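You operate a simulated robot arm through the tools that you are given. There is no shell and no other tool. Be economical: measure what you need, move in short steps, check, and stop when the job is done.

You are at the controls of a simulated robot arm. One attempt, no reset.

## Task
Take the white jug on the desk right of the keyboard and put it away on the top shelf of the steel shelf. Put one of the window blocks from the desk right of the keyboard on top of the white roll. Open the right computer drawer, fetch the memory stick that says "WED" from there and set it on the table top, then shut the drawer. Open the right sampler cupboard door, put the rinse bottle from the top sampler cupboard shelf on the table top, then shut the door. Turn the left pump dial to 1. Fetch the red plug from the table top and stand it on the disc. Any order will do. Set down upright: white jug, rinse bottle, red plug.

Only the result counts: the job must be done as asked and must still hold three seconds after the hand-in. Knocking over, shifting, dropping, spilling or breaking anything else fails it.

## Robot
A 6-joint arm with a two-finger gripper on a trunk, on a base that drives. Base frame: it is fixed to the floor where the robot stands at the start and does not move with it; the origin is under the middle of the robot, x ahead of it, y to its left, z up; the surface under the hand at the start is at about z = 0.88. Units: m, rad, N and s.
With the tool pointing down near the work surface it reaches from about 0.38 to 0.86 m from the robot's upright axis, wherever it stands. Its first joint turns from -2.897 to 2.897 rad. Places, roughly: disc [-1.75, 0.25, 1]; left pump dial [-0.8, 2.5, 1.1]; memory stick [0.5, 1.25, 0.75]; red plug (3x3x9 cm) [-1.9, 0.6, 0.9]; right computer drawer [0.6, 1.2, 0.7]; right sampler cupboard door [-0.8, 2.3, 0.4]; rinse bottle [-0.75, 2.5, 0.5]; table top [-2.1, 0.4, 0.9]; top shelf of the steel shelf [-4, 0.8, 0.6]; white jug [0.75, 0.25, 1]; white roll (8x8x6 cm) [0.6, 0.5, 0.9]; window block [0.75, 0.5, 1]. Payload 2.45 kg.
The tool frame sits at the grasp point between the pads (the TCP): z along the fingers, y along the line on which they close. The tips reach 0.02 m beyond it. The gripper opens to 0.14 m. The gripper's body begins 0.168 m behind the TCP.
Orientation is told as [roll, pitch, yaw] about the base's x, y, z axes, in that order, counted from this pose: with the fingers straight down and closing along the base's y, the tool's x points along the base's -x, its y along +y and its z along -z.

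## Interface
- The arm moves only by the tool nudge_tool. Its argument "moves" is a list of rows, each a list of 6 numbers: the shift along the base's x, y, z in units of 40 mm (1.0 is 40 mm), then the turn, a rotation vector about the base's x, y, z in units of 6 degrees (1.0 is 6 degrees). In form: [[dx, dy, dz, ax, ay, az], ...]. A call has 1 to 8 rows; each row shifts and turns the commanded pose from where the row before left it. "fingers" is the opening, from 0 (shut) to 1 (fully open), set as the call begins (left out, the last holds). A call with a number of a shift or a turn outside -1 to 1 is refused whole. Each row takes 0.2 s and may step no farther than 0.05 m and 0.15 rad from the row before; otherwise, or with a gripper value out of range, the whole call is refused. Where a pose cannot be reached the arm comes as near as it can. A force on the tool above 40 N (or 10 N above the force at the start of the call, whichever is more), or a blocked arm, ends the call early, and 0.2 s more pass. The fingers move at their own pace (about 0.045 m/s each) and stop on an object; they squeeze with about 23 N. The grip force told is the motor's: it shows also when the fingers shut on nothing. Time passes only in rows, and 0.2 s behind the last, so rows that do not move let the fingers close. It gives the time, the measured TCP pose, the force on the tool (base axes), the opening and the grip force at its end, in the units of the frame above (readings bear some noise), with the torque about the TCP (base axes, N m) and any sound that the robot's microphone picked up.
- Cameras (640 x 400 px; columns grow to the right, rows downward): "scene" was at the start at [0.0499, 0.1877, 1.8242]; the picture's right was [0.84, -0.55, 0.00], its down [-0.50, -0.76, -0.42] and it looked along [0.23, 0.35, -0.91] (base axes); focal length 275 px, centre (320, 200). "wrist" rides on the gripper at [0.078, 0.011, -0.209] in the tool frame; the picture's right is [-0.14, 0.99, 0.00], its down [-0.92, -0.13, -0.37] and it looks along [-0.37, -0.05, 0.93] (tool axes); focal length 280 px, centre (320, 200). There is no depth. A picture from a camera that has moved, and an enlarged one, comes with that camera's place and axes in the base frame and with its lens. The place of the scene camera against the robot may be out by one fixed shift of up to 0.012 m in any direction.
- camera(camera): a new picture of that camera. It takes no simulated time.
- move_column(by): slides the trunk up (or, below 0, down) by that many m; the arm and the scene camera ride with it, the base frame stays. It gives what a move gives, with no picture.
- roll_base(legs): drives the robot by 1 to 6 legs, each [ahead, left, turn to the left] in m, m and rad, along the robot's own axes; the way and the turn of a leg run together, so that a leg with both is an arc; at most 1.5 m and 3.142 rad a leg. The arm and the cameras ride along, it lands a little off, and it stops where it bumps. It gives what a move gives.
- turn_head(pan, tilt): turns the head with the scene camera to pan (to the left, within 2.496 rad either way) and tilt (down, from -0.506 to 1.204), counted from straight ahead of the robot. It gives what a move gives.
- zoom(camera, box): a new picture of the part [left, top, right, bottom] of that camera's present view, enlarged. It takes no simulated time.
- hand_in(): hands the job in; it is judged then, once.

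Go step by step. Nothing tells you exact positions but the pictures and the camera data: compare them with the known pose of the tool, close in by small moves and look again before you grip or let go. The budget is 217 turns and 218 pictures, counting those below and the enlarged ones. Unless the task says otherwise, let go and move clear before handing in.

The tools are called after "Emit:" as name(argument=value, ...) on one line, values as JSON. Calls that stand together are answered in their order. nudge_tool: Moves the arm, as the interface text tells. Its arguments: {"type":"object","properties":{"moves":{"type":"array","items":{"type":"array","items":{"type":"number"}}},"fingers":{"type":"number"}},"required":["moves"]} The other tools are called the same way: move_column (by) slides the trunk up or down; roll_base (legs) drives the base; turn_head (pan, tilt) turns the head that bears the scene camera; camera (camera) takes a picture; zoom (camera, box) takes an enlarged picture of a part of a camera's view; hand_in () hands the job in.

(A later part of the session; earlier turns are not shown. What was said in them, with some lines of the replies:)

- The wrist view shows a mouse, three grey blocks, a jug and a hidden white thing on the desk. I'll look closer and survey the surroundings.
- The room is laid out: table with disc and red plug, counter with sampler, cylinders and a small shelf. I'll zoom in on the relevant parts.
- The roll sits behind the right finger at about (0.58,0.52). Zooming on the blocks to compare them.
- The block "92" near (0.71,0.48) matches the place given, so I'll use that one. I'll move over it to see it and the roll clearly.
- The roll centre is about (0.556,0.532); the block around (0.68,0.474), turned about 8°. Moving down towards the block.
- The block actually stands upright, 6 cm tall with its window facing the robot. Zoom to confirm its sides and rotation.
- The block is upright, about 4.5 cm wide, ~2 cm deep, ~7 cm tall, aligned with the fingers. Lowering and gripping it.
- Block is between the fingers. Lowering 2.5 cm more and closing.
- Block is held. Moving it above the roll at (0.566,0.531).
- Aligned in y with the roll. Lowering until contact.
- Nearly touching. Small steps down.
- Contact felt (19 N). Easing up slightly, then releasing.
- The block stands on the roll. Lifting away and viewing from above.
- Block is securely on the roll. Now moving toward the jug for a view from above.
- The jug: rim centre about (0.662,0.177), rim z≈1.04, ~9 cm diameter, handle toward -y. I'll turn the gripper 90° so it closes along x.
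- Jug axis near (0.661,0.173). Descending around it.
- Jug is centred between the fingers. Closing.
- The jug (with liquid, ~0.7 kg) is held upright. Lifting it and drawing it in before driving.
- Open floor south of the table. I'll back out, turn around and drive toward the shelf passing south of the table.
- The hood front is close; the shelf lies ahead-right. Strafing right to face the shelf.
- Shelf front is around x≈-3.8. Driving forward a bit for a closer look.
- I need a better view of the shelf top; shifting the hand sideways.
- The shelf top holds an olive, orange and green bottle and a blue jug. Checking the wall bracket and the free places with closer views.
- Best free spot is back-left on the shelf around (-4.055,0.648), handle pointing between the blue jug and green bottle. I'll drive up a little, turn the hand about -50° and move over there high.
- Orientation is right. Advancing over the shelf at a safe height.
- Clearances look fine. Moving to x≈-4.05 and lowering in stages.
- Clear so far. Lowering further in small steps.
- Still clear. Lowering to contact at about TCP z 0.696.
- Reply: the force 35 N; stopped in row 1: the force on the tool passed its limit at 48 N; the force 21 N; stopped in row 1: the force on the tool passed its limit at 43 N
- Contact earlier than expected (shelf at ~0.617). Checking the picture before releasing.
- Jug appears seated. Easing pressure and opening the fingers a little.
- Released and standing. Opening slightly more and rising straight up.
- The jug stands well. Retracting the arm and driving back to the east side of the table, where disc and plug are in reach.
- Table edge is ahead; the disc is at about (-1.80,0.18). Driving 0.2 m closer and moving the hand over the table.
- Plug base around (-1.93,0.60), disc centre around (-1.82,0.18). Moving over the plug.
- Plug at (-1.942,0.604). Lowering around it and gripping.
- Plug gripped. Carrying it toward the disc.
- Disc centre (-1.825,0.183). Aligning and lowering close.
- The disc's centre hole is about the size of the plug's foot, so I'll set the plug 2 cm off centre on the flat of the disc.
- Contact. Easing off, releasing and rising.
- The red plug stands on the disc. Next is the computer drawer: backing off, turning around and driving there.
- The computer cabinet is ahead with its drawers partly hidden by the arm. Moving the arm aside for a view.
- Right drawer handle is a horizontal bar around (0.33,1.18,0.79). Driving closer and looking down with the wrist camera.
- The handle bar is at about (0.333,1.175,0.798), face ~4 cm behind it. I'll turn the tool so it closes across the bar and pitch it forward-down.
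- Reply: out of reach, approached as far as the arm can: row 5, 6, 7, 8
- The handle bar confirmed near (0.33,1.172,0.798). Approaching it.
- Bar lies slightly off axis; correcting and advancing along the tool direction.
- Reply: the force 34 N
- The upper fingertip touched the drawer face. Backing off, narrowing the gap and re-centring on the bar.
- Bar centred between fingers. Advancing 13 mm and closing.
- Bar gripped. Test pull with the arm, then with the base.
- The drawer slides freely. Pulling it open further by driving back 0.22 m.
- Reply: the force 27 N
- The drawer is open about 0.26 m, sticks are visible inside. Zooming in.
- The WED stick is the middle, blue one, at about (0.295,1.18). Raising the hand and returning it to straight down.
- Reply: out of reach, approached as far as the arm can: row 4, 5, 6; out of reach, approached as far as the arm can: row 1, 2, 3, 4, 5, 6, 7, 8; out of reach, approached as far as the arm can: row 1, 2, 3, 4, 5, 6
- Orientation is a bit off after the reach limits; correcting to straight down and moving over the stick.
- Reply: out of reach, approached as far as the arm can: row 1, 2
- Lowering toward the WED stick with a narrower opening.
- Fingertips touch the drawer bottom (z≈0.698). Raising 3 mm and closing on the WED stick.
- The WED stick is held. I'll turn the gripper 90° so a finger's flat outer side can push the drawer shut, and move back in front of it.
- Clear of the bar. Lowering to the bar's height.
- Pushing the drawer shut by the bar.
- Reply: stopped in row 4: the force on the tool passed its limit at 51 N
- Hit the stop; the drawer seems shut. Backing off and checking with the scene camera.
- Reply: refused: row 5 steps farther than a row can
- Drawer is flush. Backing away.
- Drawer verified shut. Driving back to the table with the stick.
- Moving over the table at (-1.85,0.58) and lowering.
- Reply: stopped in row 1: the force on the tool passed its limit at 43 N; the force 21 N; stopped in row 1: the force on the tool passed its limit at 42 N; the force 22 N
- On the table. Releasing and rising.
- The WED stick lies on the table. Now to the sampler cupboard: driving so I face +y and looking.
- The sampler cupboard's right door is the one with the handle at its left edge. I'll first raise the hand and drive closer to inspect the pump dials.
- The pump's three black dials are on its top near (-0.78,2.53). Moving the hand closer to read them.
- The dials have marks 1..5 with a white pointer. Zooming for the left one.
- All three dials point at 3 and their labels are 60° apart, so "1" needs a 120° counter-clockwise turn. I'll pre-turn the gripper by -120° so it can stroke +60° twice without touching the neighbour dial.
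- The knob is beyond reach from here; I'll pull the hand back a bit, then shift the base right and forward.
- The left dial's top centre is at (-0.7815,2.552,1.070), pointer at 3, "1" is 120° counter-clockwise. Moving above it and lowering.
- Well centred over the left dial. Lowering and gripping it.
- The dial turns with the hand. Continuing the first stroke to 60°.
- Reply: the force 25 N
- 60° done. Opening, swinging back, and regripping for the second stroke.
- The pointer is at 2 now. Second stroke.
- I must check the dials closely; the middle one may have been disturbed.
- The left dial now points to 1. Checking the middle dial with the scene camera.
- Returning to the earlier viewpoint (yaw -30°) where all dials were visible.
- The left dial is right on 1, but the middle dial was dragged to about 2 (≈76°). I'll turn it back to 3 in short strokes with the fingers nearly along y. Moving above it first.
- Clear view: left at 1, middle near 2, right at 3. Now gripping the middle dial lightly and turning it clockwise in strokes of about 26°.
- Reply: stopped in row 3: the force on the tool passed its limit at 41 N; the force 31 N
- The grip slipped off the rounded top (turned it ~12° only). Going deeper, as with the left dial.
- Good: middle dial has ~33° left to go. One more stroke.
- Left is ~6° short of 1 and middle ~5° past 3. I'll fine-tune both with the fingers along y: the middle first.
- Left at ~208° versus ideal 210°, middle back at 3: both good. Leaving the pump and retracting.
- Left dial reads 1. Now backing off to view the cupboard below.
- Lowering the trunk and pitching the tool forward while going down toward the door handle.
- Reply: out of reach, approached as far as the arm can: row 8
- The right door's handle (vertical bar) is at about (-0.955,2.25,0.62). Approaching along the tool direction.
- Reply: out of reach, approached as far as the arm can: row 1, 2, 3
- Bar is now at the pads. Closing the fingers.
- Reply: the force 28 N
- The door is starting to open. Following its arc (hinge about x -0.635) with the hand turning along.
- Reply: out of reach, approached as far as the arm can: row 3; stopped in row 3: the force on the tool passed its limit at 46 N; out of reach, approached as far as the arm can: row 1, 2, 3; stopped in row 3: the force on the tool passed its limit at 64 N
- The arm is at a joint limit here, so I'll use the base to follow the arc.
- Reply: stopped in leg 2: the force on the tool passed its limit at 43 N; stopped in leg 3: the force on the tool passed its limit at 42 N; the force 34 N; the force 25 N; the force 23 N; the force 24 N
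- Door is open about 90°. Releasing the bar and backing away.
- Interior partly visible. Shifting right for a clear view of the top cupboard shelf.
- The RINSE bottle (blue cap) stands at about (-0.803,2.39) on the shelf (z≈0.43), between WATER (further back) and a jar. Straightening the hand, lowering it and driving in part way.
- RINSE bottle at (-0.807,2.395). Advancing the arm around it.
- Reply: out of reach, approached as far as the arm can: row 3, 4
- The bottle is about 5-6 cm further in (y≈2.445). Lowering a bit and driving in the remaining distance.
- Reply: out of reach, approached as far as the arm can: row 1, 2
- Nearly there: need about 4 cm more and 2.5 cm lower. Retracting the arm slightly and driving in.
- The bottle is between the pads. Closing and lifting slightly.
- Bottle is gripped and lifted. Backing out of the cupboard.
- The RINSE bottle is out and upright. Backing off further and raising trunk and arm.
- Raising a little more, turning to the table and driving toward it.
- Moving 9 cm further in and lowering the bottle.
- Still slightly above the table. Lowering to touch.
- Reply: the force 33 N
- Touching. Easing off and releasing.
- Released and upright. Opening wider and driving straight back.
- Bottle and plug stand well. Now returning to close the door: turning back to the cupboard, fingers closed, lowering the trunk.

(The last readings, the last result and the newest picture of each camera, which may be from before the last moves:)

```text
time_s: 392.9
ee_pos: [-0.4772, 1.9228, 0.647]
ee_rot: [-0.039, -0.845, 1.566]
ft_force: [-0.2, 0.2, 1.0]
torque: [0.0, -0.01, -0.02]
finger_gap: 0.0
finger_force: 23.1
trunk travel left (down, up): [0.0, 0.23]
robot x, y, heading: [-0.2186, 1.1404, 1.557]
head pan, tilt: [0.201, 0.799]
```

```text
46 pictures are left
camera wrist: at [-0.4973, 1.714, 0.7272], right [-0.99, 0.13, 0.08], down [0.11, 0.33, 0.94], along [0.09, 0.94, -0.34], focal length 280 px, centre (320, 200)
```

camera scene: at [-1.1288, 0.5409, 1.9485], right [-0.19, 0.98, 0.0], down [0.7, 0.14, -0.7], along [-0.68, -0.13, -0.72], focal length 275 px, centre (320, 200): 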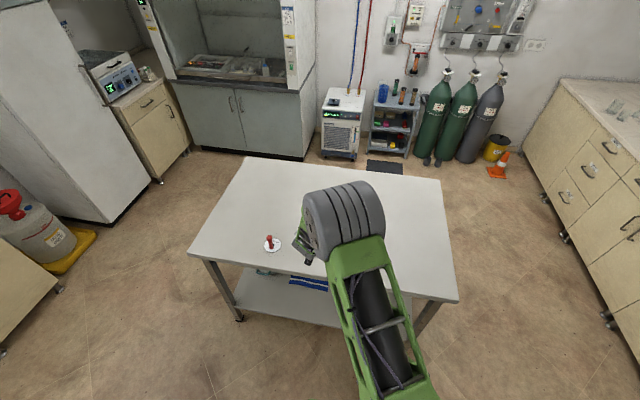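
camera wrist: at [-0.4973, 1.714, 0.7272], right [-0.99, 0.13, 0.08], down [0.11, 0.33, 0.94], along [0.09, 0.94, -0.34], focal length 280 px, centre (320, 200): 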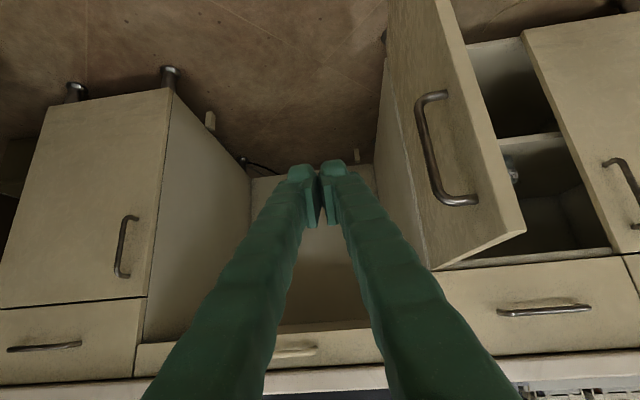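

Door is open about 90°. Moving beside its outer face, then sweeping it shut along the arc.

Emit:
roll_base(legs=[[0.12, 0, 0], [0, 0.08, 0]])

Emit:
roll_base(legs=[[0.005, 0.13, 0], [0.04, 0.1, 0]])

Emit:
camera(camera="wrist")

```text
time_s: 395.1
ee_pos: [-0.5541, 2.0442, 0.6462]
ee_rot: [-0.04, -0.846, 1.567]
ft_force: [0.0, 0.0, 0.5]
torque: [0.0, -0.02, -0.01]
finger_gap: 0.0
finger_force: 23.2
trunk travel left (down, up): [0.0, 0.23]
robot x, y, heading: [-0.2989, 1.2593, 1.56]
head pan, tilt: [0.201, 0.799]
```

```text
time_s: 398.1
ee_pos: [-0.7842, 2.0934, 0.647]
ee_rot: [-0.039, -0.847, 1.565]
ft_force: [0.5, 0.2, 0.3]
torque: [-0.01, -0.02, -0.03]
finger_gap: 0.0
finger_force: 23.2
trunk travel left (down, up): [0.0, 0.23]
robot x, y, heading: [-0.5224, 1.3094, 1.554]
head pan, tilt: [0.201, 0.799]
```

```text
45 pictures are left
camera wrist: at [-0.8048, 1.8837, 0.7273], right [-0.99, 0.13, 0.08], down [0.11, 0.33, 0.94], along [0.09, 0.94, -0.34], focal length 280 px, centre (320, 200)
```

wrist: 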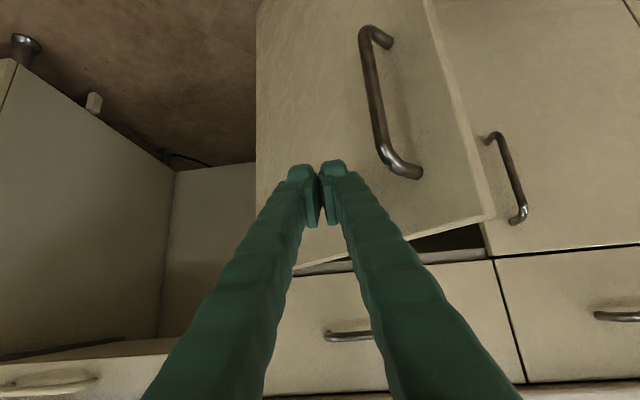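

Door is closing nicely, ~35° left. Continuing along the arc.

Emit:
roll_base(legs=[[0.08, 0.07, 0], [0.07, 0.03, 0]])

Emit:
camera(camera="wrist")

```text
time_s: 400.0
ee_pos: [-0.8818, 2.2429, 0.6474]
ee_rot: [-0.039, -0.847, 1.566]
ft_force: [0.2, 0.4, 0.0]
torque: [0.01, 0.01, -0.01]
finger_gap: 0.0
finger_force: 22.9
trunk travel left (down, up): [0.0, 0.23]
robot x, y, heading: [-0.623, 1.4588, 1.558]
head pan, tilt: [0.201, 0.799]
```

```text
44 pictures are left
camera wrist: at [-0.9026, 2.0347, 0.7271], right [-0.99, 0.13, 0.08], down [0.11, 0.33, 0.94], along [0.09, 0.94, -0.34], focal length 280 px, centre (320, 200)
```

wrist: 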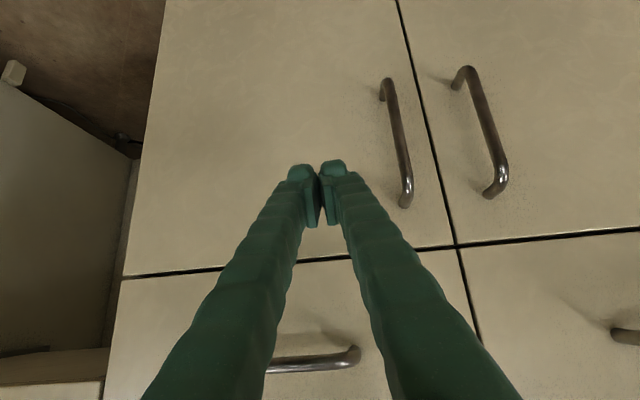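

Almost shut. Pressing it fully closed with small arm moves.

Emit:
nudge_tool(moves=[[0, 0.5, 0, 0, 0, 0], [0, 0.5, 0, 0, 0, 0]])

Emit:
nudge_tool(moves=[[0, 0.3, 0, 0, 0, 0], [0, 0.3, 0, 0, 0, 0]])

Emit:
camera(camera="wrist")

```text
time_s: 400.6
ee_pos: [-0.8816, 2.2838, 0.6474]
ee_rot: [-0.041, -0.846, 1.567]
ft_force: [0.4, -0.8, -0.4]
torque: [-0.02, -0.01, 0.04]
finger_gap: 0.0
finger_force: 22.8
trunk travel left (down, up): [0.0, 0.23]
robot x, y, heading: [-0.6221, 1.4616, 1.556]
head pan, tilt: [0.201, 0.799]
```

```text
time_s: 401.2
ee_pos: [-0.8826, 2.2961, 0.641]
ee_rot: [-0.045, -0.831, 1.572]
ft_force: [-0.7, -10.6, 2.8]
torque: [0.11, 0.05, 0.08]
finger_gap: 0.0001
finger_force: 23.0
trunk travel left (down, up): [0.0, 0.23]
robot x, y, heading: [-0.6259, 1.4614, 1.559]
head pan, tilt: [0.201, 0.799]
stopped in row 2: the force on the tool passed its limit at 48 N (the readings are from after the stop); the commanded pose is now the measured one
```

```text
43 pictures are left
camera wrist: at [-0.9027, 2.0888, 0.724], right [-0.99, 0.12, 0.07], down [0.11, 0.35, 0.93], along [0.09, 0.93, -0.36], focal length 280 px, centre (320, 200)
```

wrist: 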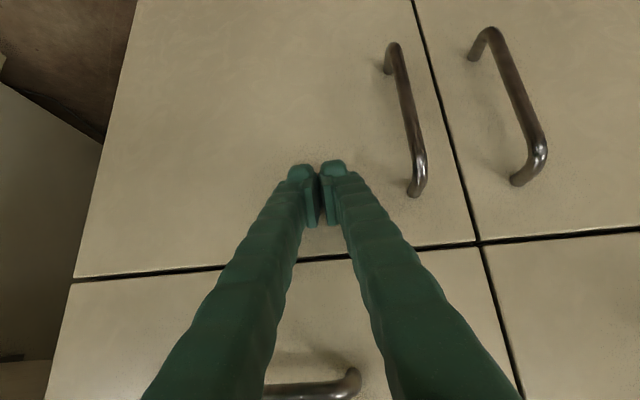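

The door is shut. Backing off, then verifying everything visually.

Emit:
roll_base(legs=[[-0.35, 0, 0]])

Emit:
turn_head(pan=0.1, tilt=0.65)

Emit:
camera(camera="scene")

Emit:
zoom(camera="scene", box=[320, 120, 440, 220])

```text
time_s: 403.5
ee_pos: [-0.8882, 1.9473, 0.6417]
ee_rot: [-0.044, -0.832, 1.571]
ft_force: [-0.7, 0.2, 0.0]
torque: [0.04, -0.01, 0.02]
finger_gap: 0.0
finger_force: 22.7
trunk travel left (down, up): [0.0, 0.23]
robot x, y, heading: [-0.6282, 1.1094, 1.565]
head pan, tilt: [0.201, 0.799]
```

```text
time_s: 404.2
ee_pos: [-0.8875, 1.9465, 0.6417]
ee_rot: [-0.043, -0.832, 1.57]
ft_force: [-0.2, 0.2, -1.0]
torque: [0.03, 0.0, 0.01]
finger_gap: 0.0
finger_force: 23.0
trunk travel left (down, up): [0.0, 0.23]
robot x, y, heading: [-0.6239, 1.109, 1.557]
head pan, tilt: [0.099, 0.649]
```

```text
42 pictures are left
camera scene: at [-0.7687, 1.2038, 1.7611], right [1.0, 0.09, 0.0], down [0.05, -0.6, -0.8], along [-0.07, 0.79, -0.6], focal length 275 px, centre (320, 200)
```

scene: 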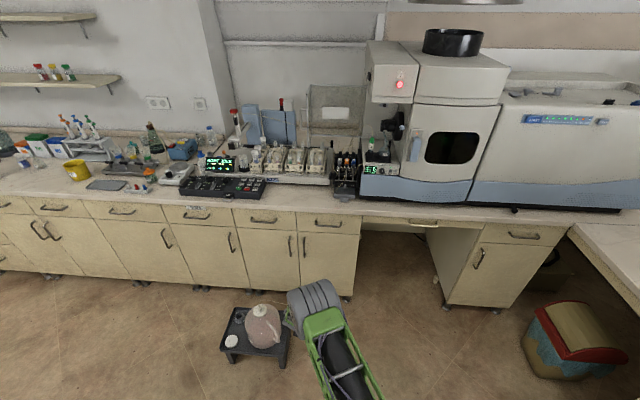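

```text
4.00 times, centred on (380, 170) of scene
camera zoom: at [-0.7687, 1.2038, 1.7611], right [1.0, 0.09, 0.0], down [0.05, -0.6, -0.8], along [-0.07, 0.79, -0.6], focal length 1101 px, centre (80, 320)
```

zoom: 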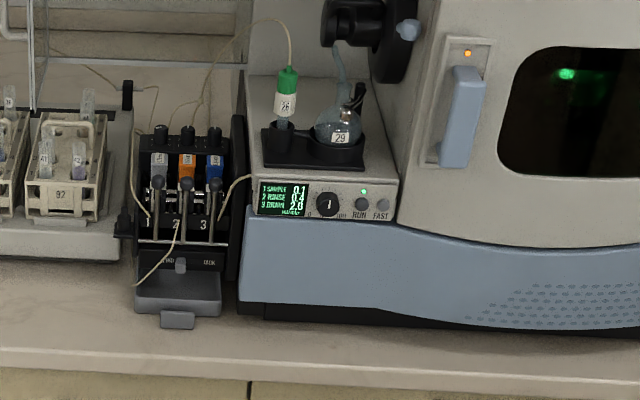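

Emit:
zoom(camera="scene", box=[340, 145, 385, 180])

Emit:
turn_head(pan=1.4, tilt=0.6)

Emit:
camera(camera="scene")

Emit:
zoom(camera="scene", box=[170, 100, 420, 260])

Emit:
turn_head(pan=-1.5, tilt=0.6)

Emit:
camera(camera="scene")

```text
11.43 times, centred on (362, 162) of scene
camera zoom: at [-0.7687, 1.2038, 1.7611], right [1.0, 0.09, 0.0], down [0.05, -0.6, -0.8], along [-0.07, 0.79, -0.6], focal length 3145 px, centre (-166, 629)
```

zoom: 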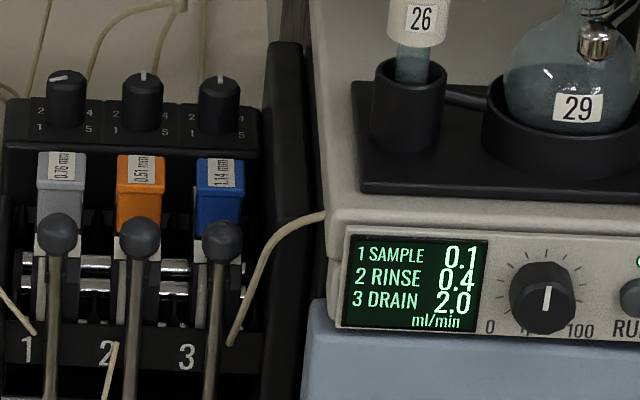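

```text
time_s: 405.7
ee_pos: [-0.8875, 1.9463, 0.6414]
ee_rot: [-0.043, -0.832, 1.571]
ft_force: [-0.1, 0.1, 0.7]
torque: [-0.03, -0.02, -0.01]
finger_gap: 0.0
finger_force: 22.7
trunk travel left (down, up): [0.0, 0.23]
robot x, y, heading: [-0.6296, 1.1068, 1.564]
head pan, tilt: [1.4, 0.6]
```

```text
39 pictures are left
camera scene: at [-0.8481, 1.1336, 1.7654], right [0.18, 0.98, 0.0], down [0.56, -0.1, -0.83], along [-0.81, 0.15, -0.56], focal length 275 px, centre (320, 200)
```

scene: 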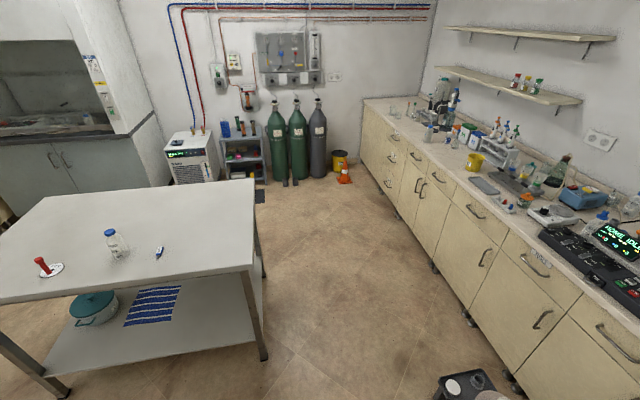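

```text
2.50 times, centred on (295, 180) of scene
camera zoom: at [-0.8481, 1.1336, 1.7654], right [0.18, 0.98, 0.0], down [0.56, -0.1, -0.83], along [-0.81, 0.15, -0.56], focal length 688 px, centre (382, 250)
```

zoom: 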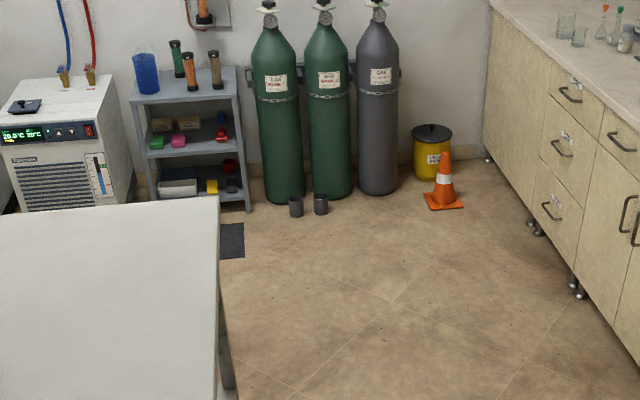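

```text
time_s: 408.2
ee_pos: [-0.8883, 1.9462, 0.6413]
ee_rot: [-0.043, -0.832, 1.571]
ft_force: [-0.3, 0.6, -1.0]
torque: [0.01, 0.01, -0.01]
finger_gap: 0.0001
finger_force: 22.8
trunk travel left (down, up): [0.0, 0.23]
robot x, y, heading: [-0.6333, 1.109, 1.564]
head pan, tilt: [-1.499, 0.6]
```

```text
37 pictures are left
camera scene: at [-0.6729, 1.1226, 1.7654], right [0.06, -1.0, 0.0], down [-0.56, -0.03, -0.83], along [0.82, 0.05, -0.56], focal length 275 px, centre (320, 200)
```

scene: 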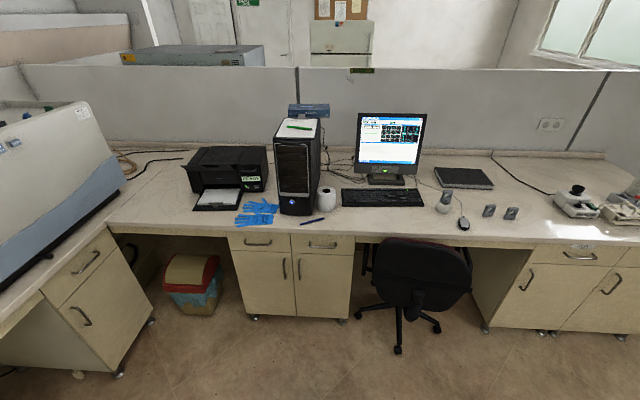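

Everything is in place; the display reads SAMPLE 0.1, RINSE 0.4, DRAIN 2.0. By my angle estimates the left dial is still ~8° short of the "1" label, so I'll fine-tune it. First raising and straightening the arm.

Emit:
move_column(by=0.1)

Emit:
nudge_tool(moves=[[0, -0.3, 0.9, -1, 0, 0], [0, -0.3, 0.9, -1, 0, 0], [0, -0.3, 0.9, -1, 0, 0], [0, -0.3, 0.9, -1, 0, 0], [0, -0.3, 0.9, -1, 0, 0], [0, -0.3, 0.9, -1, 0, 0], [0, -0.3, 0.9, -1, 0, 0], [0, -0.3, 0.9, -0.95, 0, 0]])

Emit:
nudge_tool(moves=[[0, 0, 0.9, 0, 0.41, 0], [0, 0, 0.9, 0, 0, -1], [0, 0, 0.9, 0, 0, -1], [0, 0, 0.9, 0, 0, -1], [0, 0, 0.9, 0, 0, -1], [0, 0, 0.9, 0, 0, -1], [0, 0, 0.5, 0, 0, -1], [0, 0, 0, 0, 0, -1]], fingers=0.2)

Emit:
nudge_tool(moves=[[0, 0, 0, 0, 0, -1], [0, 0, 0, 0, 0, -1], [0, 0, 0, 0, 0, -1], [0, 0, 0, 0, 0, -1], [0, 0, 0, 0, 0, -1], [0, 0, 0, 0, 0, -1], [0, 0, 0, 0, 0, -1], [0, 0, 0, 0, 0, -1]])

```text
time_s: 409.6
ee_pos: [-0.8877, 1.9461, 0.7409]
ee_rot: [-0.046, -0.834, 1.572]
ft_force: [0.7, -0.1, -0.4]
torque: [0.01, -0.02, -0.02]
finger_gap: 0.0
finger_force: 22.7
trunk travel left (down, up): [-0.1, 0.13]
robot x, y, heading: [-0.6266, 1.1088, 1.564]
head pan, tilt: [-1.499, 0.6]
```

```text
time_s: 411.4
ee_pos: [-0.8886, 1.8517, 1.0299]
ee_rot: [-0.045, 0.002, 1.571]
ft_force: [-0.2, -0.1, 0.4]
torque: [-0.02, 0.02, 0.0]
finger_gap: 0.0
finger_force: 23.2
trunk travel left (down, up): [-0.1, 0.13]
robot x, y, heading: [-0.6297, 1.1118, 1.562]
head pan, tilt: [-1.499, 0.6]
```

```text
time_s: 413.1
ee_pos: [-0.8872, 1.8502, 1.2658]
ee_rot: [-0.003, 0.0, 0.837]
ft_force: [0.1, 0.8, -1.0]
torque: [-0.01, -0.01, 0.01]
finger_gap: 0.0279
finger_force: 0.1
trunk travel left (down, up): [-0.1, 0.13]
robot x, y, heading: [-0.6294, 1.108, 1.56]
head pan, tilt: [-1.499, 0.6]
```

```text
time_s: 414.9
ee_pos: [-0.8887, 1.8499, 1.2653]
ee_rot: [-0.002, -0.001, -0.002]
ft_force: [-0.3, 0.4, 0.9]
torque: [-0.02, 0.0, 0.01]
finger_gap: 0.0281
finger_force: 0.1
trunk travel left (down, up): [-0.1, 0.13]
robot x, y, heading: [-0.626, 1.1107, 1.558]
head pan, tilt: [-1.499, 0.6]
```

Emit:
nudge_tool(moves=[[0.2, -0.9, 0.2, 0, 0, 0], [0.2, -0.9, 0.2, 0, 0, 0], [0.2, -0.9, 0.2, 0, 0, 0], [0.2, -0.9, 0.2, 0, 0, 0], [0.2, -0.9, 0.2, 0, 0, 0], [0.2, -0.9, 0.2, 0, 0, 0], [0.2, -0.5, 0, 0, 0, 0]])

Emit:
roll_base(legs=[[0.7, 0, 0.005]])

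Emit:
nudge_tool(moves=[[0.2, 0.7, 0, 0, 0, 0], [0.2, 0.7, 0, 0, 0, 0], [0.2, 0.7, 0, 0, 0, 0], [0.2, 0.7, 0, 0, 0, 0]])

Emit:
camera(camera="wrist")

```text
time_s: 416.6
ee_pos: [-0.8313, 1.6156, 1.3138]
ee_rot: [-0.001, 0.001, 0.0]
ft_force: [-0.1, 0.0, 0.6]
torque: [-0.04, 0.0, 0.0]
finger_gap: 0.028
finger_force: 0.0
trunk travel left (down, up): [-0.1, 0.13]
robot x, y, heading: [-0.6294, 1.1066, 1.555]
head pan, tilt: [-1.499, 0.6]
```

```text
time_s: 420.4
ee_pos: [-0.8301, 2.3092, 1.3146]
ee_rot: [-0.001, 0.0, 0.01]
ft_force: [0.6, 0.6, -0.3]
torque: [-0.03, 0.0, 0.0]
finger_gap: 0.0278
finger_force: 0.2
trunk travel left (down, up): [-0.1, 0.13]
robot x, y, heading: [-0.6205, 1.8002, 1.568]
head pan, tilt: [-1.499, 0.6]
```

```text
time_s: 421.4
ee_pos: [-0.7989, 2.4209, 1.3144]
ee_rot: [-0.001, -0.001, 0.01]
ft_force: [0.5, 0.3, 0.2]
torque: [-0.05, 0.0, 0.01]
finger_gap: 0.028
finger_force: 0.0
trunk travel left (down, up): [-0.1, 0.13]
robot x, y, heading: [-0.625, 1.8029, 1.57]
head pan, tilt: [-1.499, 0.6]
```

```text
36 pictures are left
camera wrist: at [-0.877, 2.4311, 1.5232], right [0.13, 0.99, 0.0], down [0.92, -0.12, 0.37], along [0.37, -0.05, -0.93], focal length 280 px, centre (320, 200)
```

wrist: 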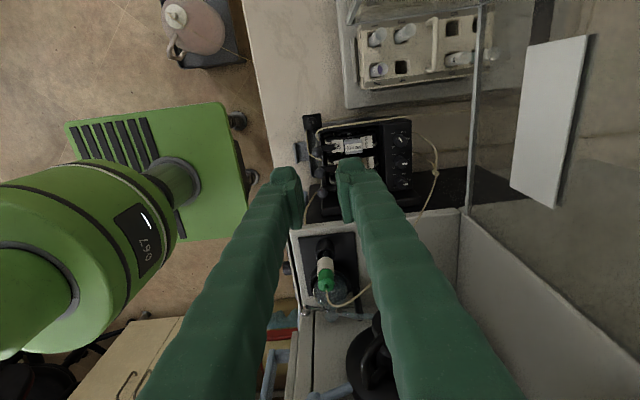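

All dials are visible here; zooming to measure pointers against labels.

Emit:
zoom(camera="wrist", box=[375, 120, 425, 195])

```text
5.33 times, centred on (400, 158) of wrist
camera zoom: at [-0.877, 2.4311, 1.5232], right [0.13, 0.99, 0.0], down [0.92, -0.12, 0.37], along [0.37, -0.05, -0.93], focal length 1495 px, centre (-107, 427)
```

zoom: 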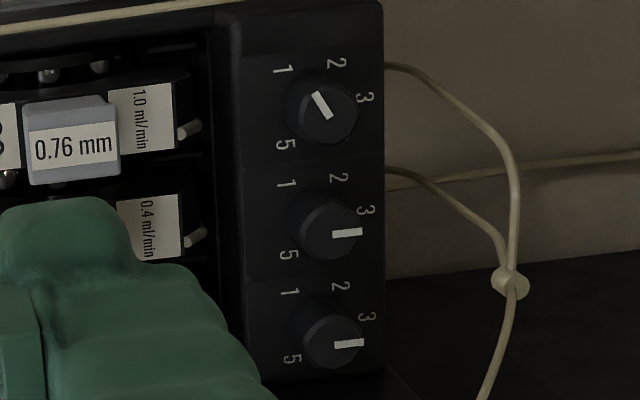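

Middle and right dials agree at 3; the left pointer is at ~108-110° rather than ~120°+. Regripping the left dial and turning it about 14° more.

Emit:
nudge_tool(moves=[[0.11, 0.81, 0, 0, 0, -0.4], [0.11, 0.81, 0, 0, 0, -0.4], [0.11, 0.81, 0, 0, 0, -0.4], [0.11, 0.81, -0.4, 0, 0, -0.3], [0, 0, -0.9, 0, 0, 0], [0, 0, -0.9, 0, 0, 0], [0, 0, -0.9, 0, 0, 0], [0, 0, -0.9, 0, 0, 0]])

Emit:
zoom(camera="wrist", box=[240, 100, 400, 240])

```text
time_s: 423.2
ee_pos: [-0.781, 2.5514, 1.1521]
ee_rot: [-0.003, -0.001, -0.148]
ft_force: [-0.6, 0.1, 0.0]
torque: [0.01, 0.02, 0.02]
finger_gap: 0.0281
finger_force: 0.1
trunk travel left (down, up): [-0.1, 0.13]
robot x, y, heading: [-0.6207, 1.8008, 1.571]
head pan, tilt: [-1.499, 0.6]
```

```text
2.86 times, centred on (320, 170) of wrist
camera zoom: at [-0.8568, 2.5729, 1.3618], right [0.28, 0.96, 0.0], down [0.89, -0.26, 0.37], along [0.35, -0.1, -0.93], focal length 801 px, centre (320, 286)
```

zoom: 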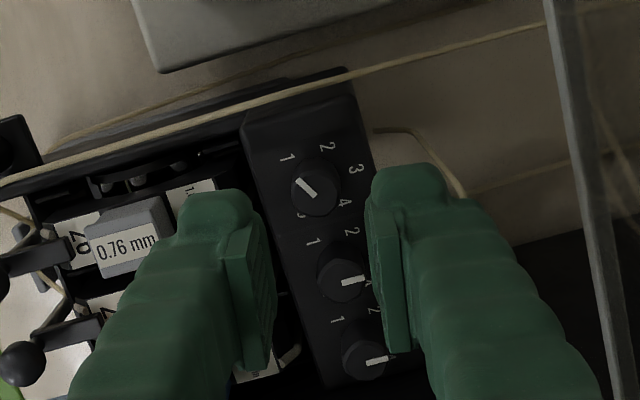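

From this closer view the left pointer is within ~3° of "1" (averaged ~118° of 120°), so no further turn is needed. Lifting straight up and leaving.

Emit:
nudge_tool(moves=[[0, 0, 0.9, 0, 0, 0], [0, 0, 0.9, 0, 0, 0], [0, 0, 0.9, 0, 0, 0], [0, 0, 0.9, 0, 0, 0], [0, -0.8, 0, 0, 0, 0], [-0.1, -0.9, 0, 0, 0, 0], [-0.1, -0.9, 0, 0, 0, 0], [-0.1, -0.9, 0, 0, 0, 0]])

Emit:
nudge_tool(moves=[[0, -0.9, 0, 0, 0, 0], [0, -0.9, 0, 0, 0, 0], [0, -0.9, 0, 0, 0, 0]])

Emit:
roll_base(legs=[[-0.7, 0, 0]])

Emit:
turn_head(pan=0.1, tilt=0.65)

Emit:
camera(camera="scene")

Emit:
zoom(camera="scene", box=[250, 190, 370, 300])

```text
time_s: 425.0
ee_pos: [-0.7924, 2.4081, 1.2987]
ee_rot: [0.001, -0.002, -0.146]
ft_force: [0.5, 0.0, 0.8]
torque: [0.08, 0.0, -0.02]
finger_gap: 0.028
finger_force: 0.1
trunk travel left (down, up): [-0.1, 0.13]
robot x, y, heading: [-0.6208, 1.8048, 1.564]
head pan, tilt: [-1.499, 0.6]
```

```text
time_s: 425.8
ee_pos: [-0.7933, 2.3006, 1.2991]
ee_rot: [-0.001, 0.0, -0.145]
ft_force: [0.5, 0.4, -0.3]
torque: [0.06, 0.01, 0.02]
finger_gap: 0.028
finger_force: 0.1
trunk travel left (down, up): [-0.1, 0.13]
robot x, y, heading: [-0.6189, 1.8017, 1.569]
head pan, tilt: [-1.499, 0.6]
```

```text
time_s: 429.6
ee_pos: [-0.7947, 1.5947, 1.2998]
ee_rot: [0.002, 0.0, -0.143]
ft_force: [-0.1, -0.6, -0.8]
torque: [0.02, -0.04, 0.0]
finger_gap: 0.0279
finger_force: 0.1
trunk travel left (down, up): [-0.1, 0.13]
robot x, y, heading: [-0.6219, 1.0979, 1.569]
head pan, tilt: [-1.499, 0.6]
```

```text
time_s: 431.3
ee_pos: [-0.7955, 1.5963, 1.2991]
ee_rot: [-0.002, 0.001, -0.146]
ft_force: [0.0, -0.9, 0.1]
torque: [-0.04, -0.02, -0.02]
finger_gap: 0.0281
finger_force: 0.0
trunk travel left (down, up): [-0.1, 0.13]
robot x, y, heading: [-0.6229, 1.0979, 1.567]
head pan, tilt: [0.099, 0.649]
```

```text
33 pictures are left
camera scene: at [-0.7658, 1.1916, 1.8611], right [1.0, 0.1, 0.0], down [0.06, -0.6, -0.8], along [-0.08, 0.79, -0.6], focal length 275 px, centre (320, 200)
```

scene: 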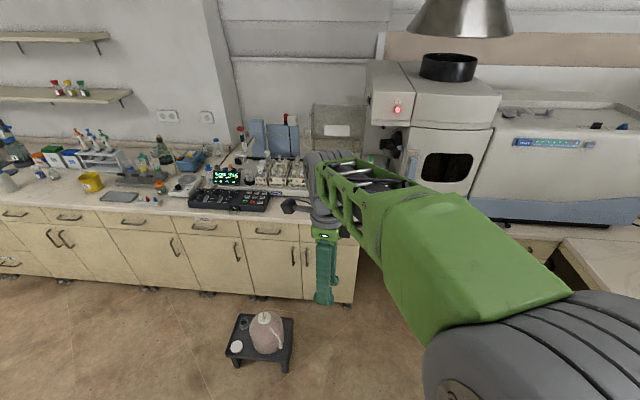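

```text
3.64 times, centred on (310, 245) of scene
camera zoom: at [-0.7658, 1.1916, 1.8611], right [1.0, 0.1, 0.0], down [0.06, -0.6, -0.8], along [-0.08, 0.79, -0.6], focal length 1000 px, centre (356, 36)
```

zoom: 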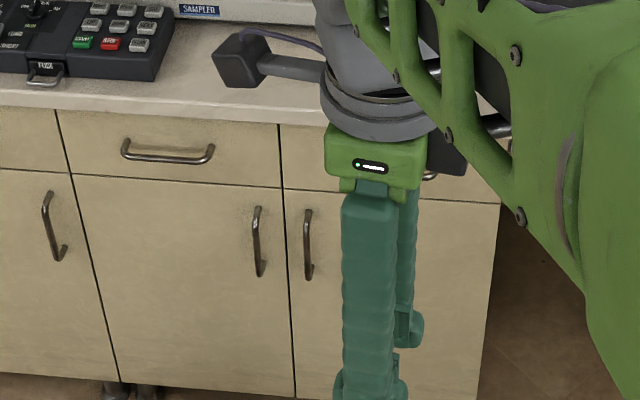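

The cupboard door is flush, the drawer is shut, and every item stands where it was asked for. The arm is clear, so I'm handing in.

Emit:
hand_in()

```text
The job is handed in.
```

I handed the job in with every item done and checked in the pictures. One dial other than the one you asked for was moved on the way.

- **White jug:** it stands upright at the back left of the top shelf of the steel shelf.
- **Window block:** block 92 stands on the white roll.
- **"WED" memory stick:** it lies on the table top, and the right computer drawer is shut.
- **Rinse bottle:** it stands upright on the table top, and the right sampler cupboard door is shut. I did not look inside the cupboard again after taking the bottle out.
- **Left pump dial:** it points at 1, within about 3° by my last measurement.
- **Middle pump dial:** my fingers dragged it from 3 to about 2. I turned it back to 3, where it matches the right dial.
- **Red plug:** it stands upright on the disc, about 2 cm off centre so that it is clear of the hole.
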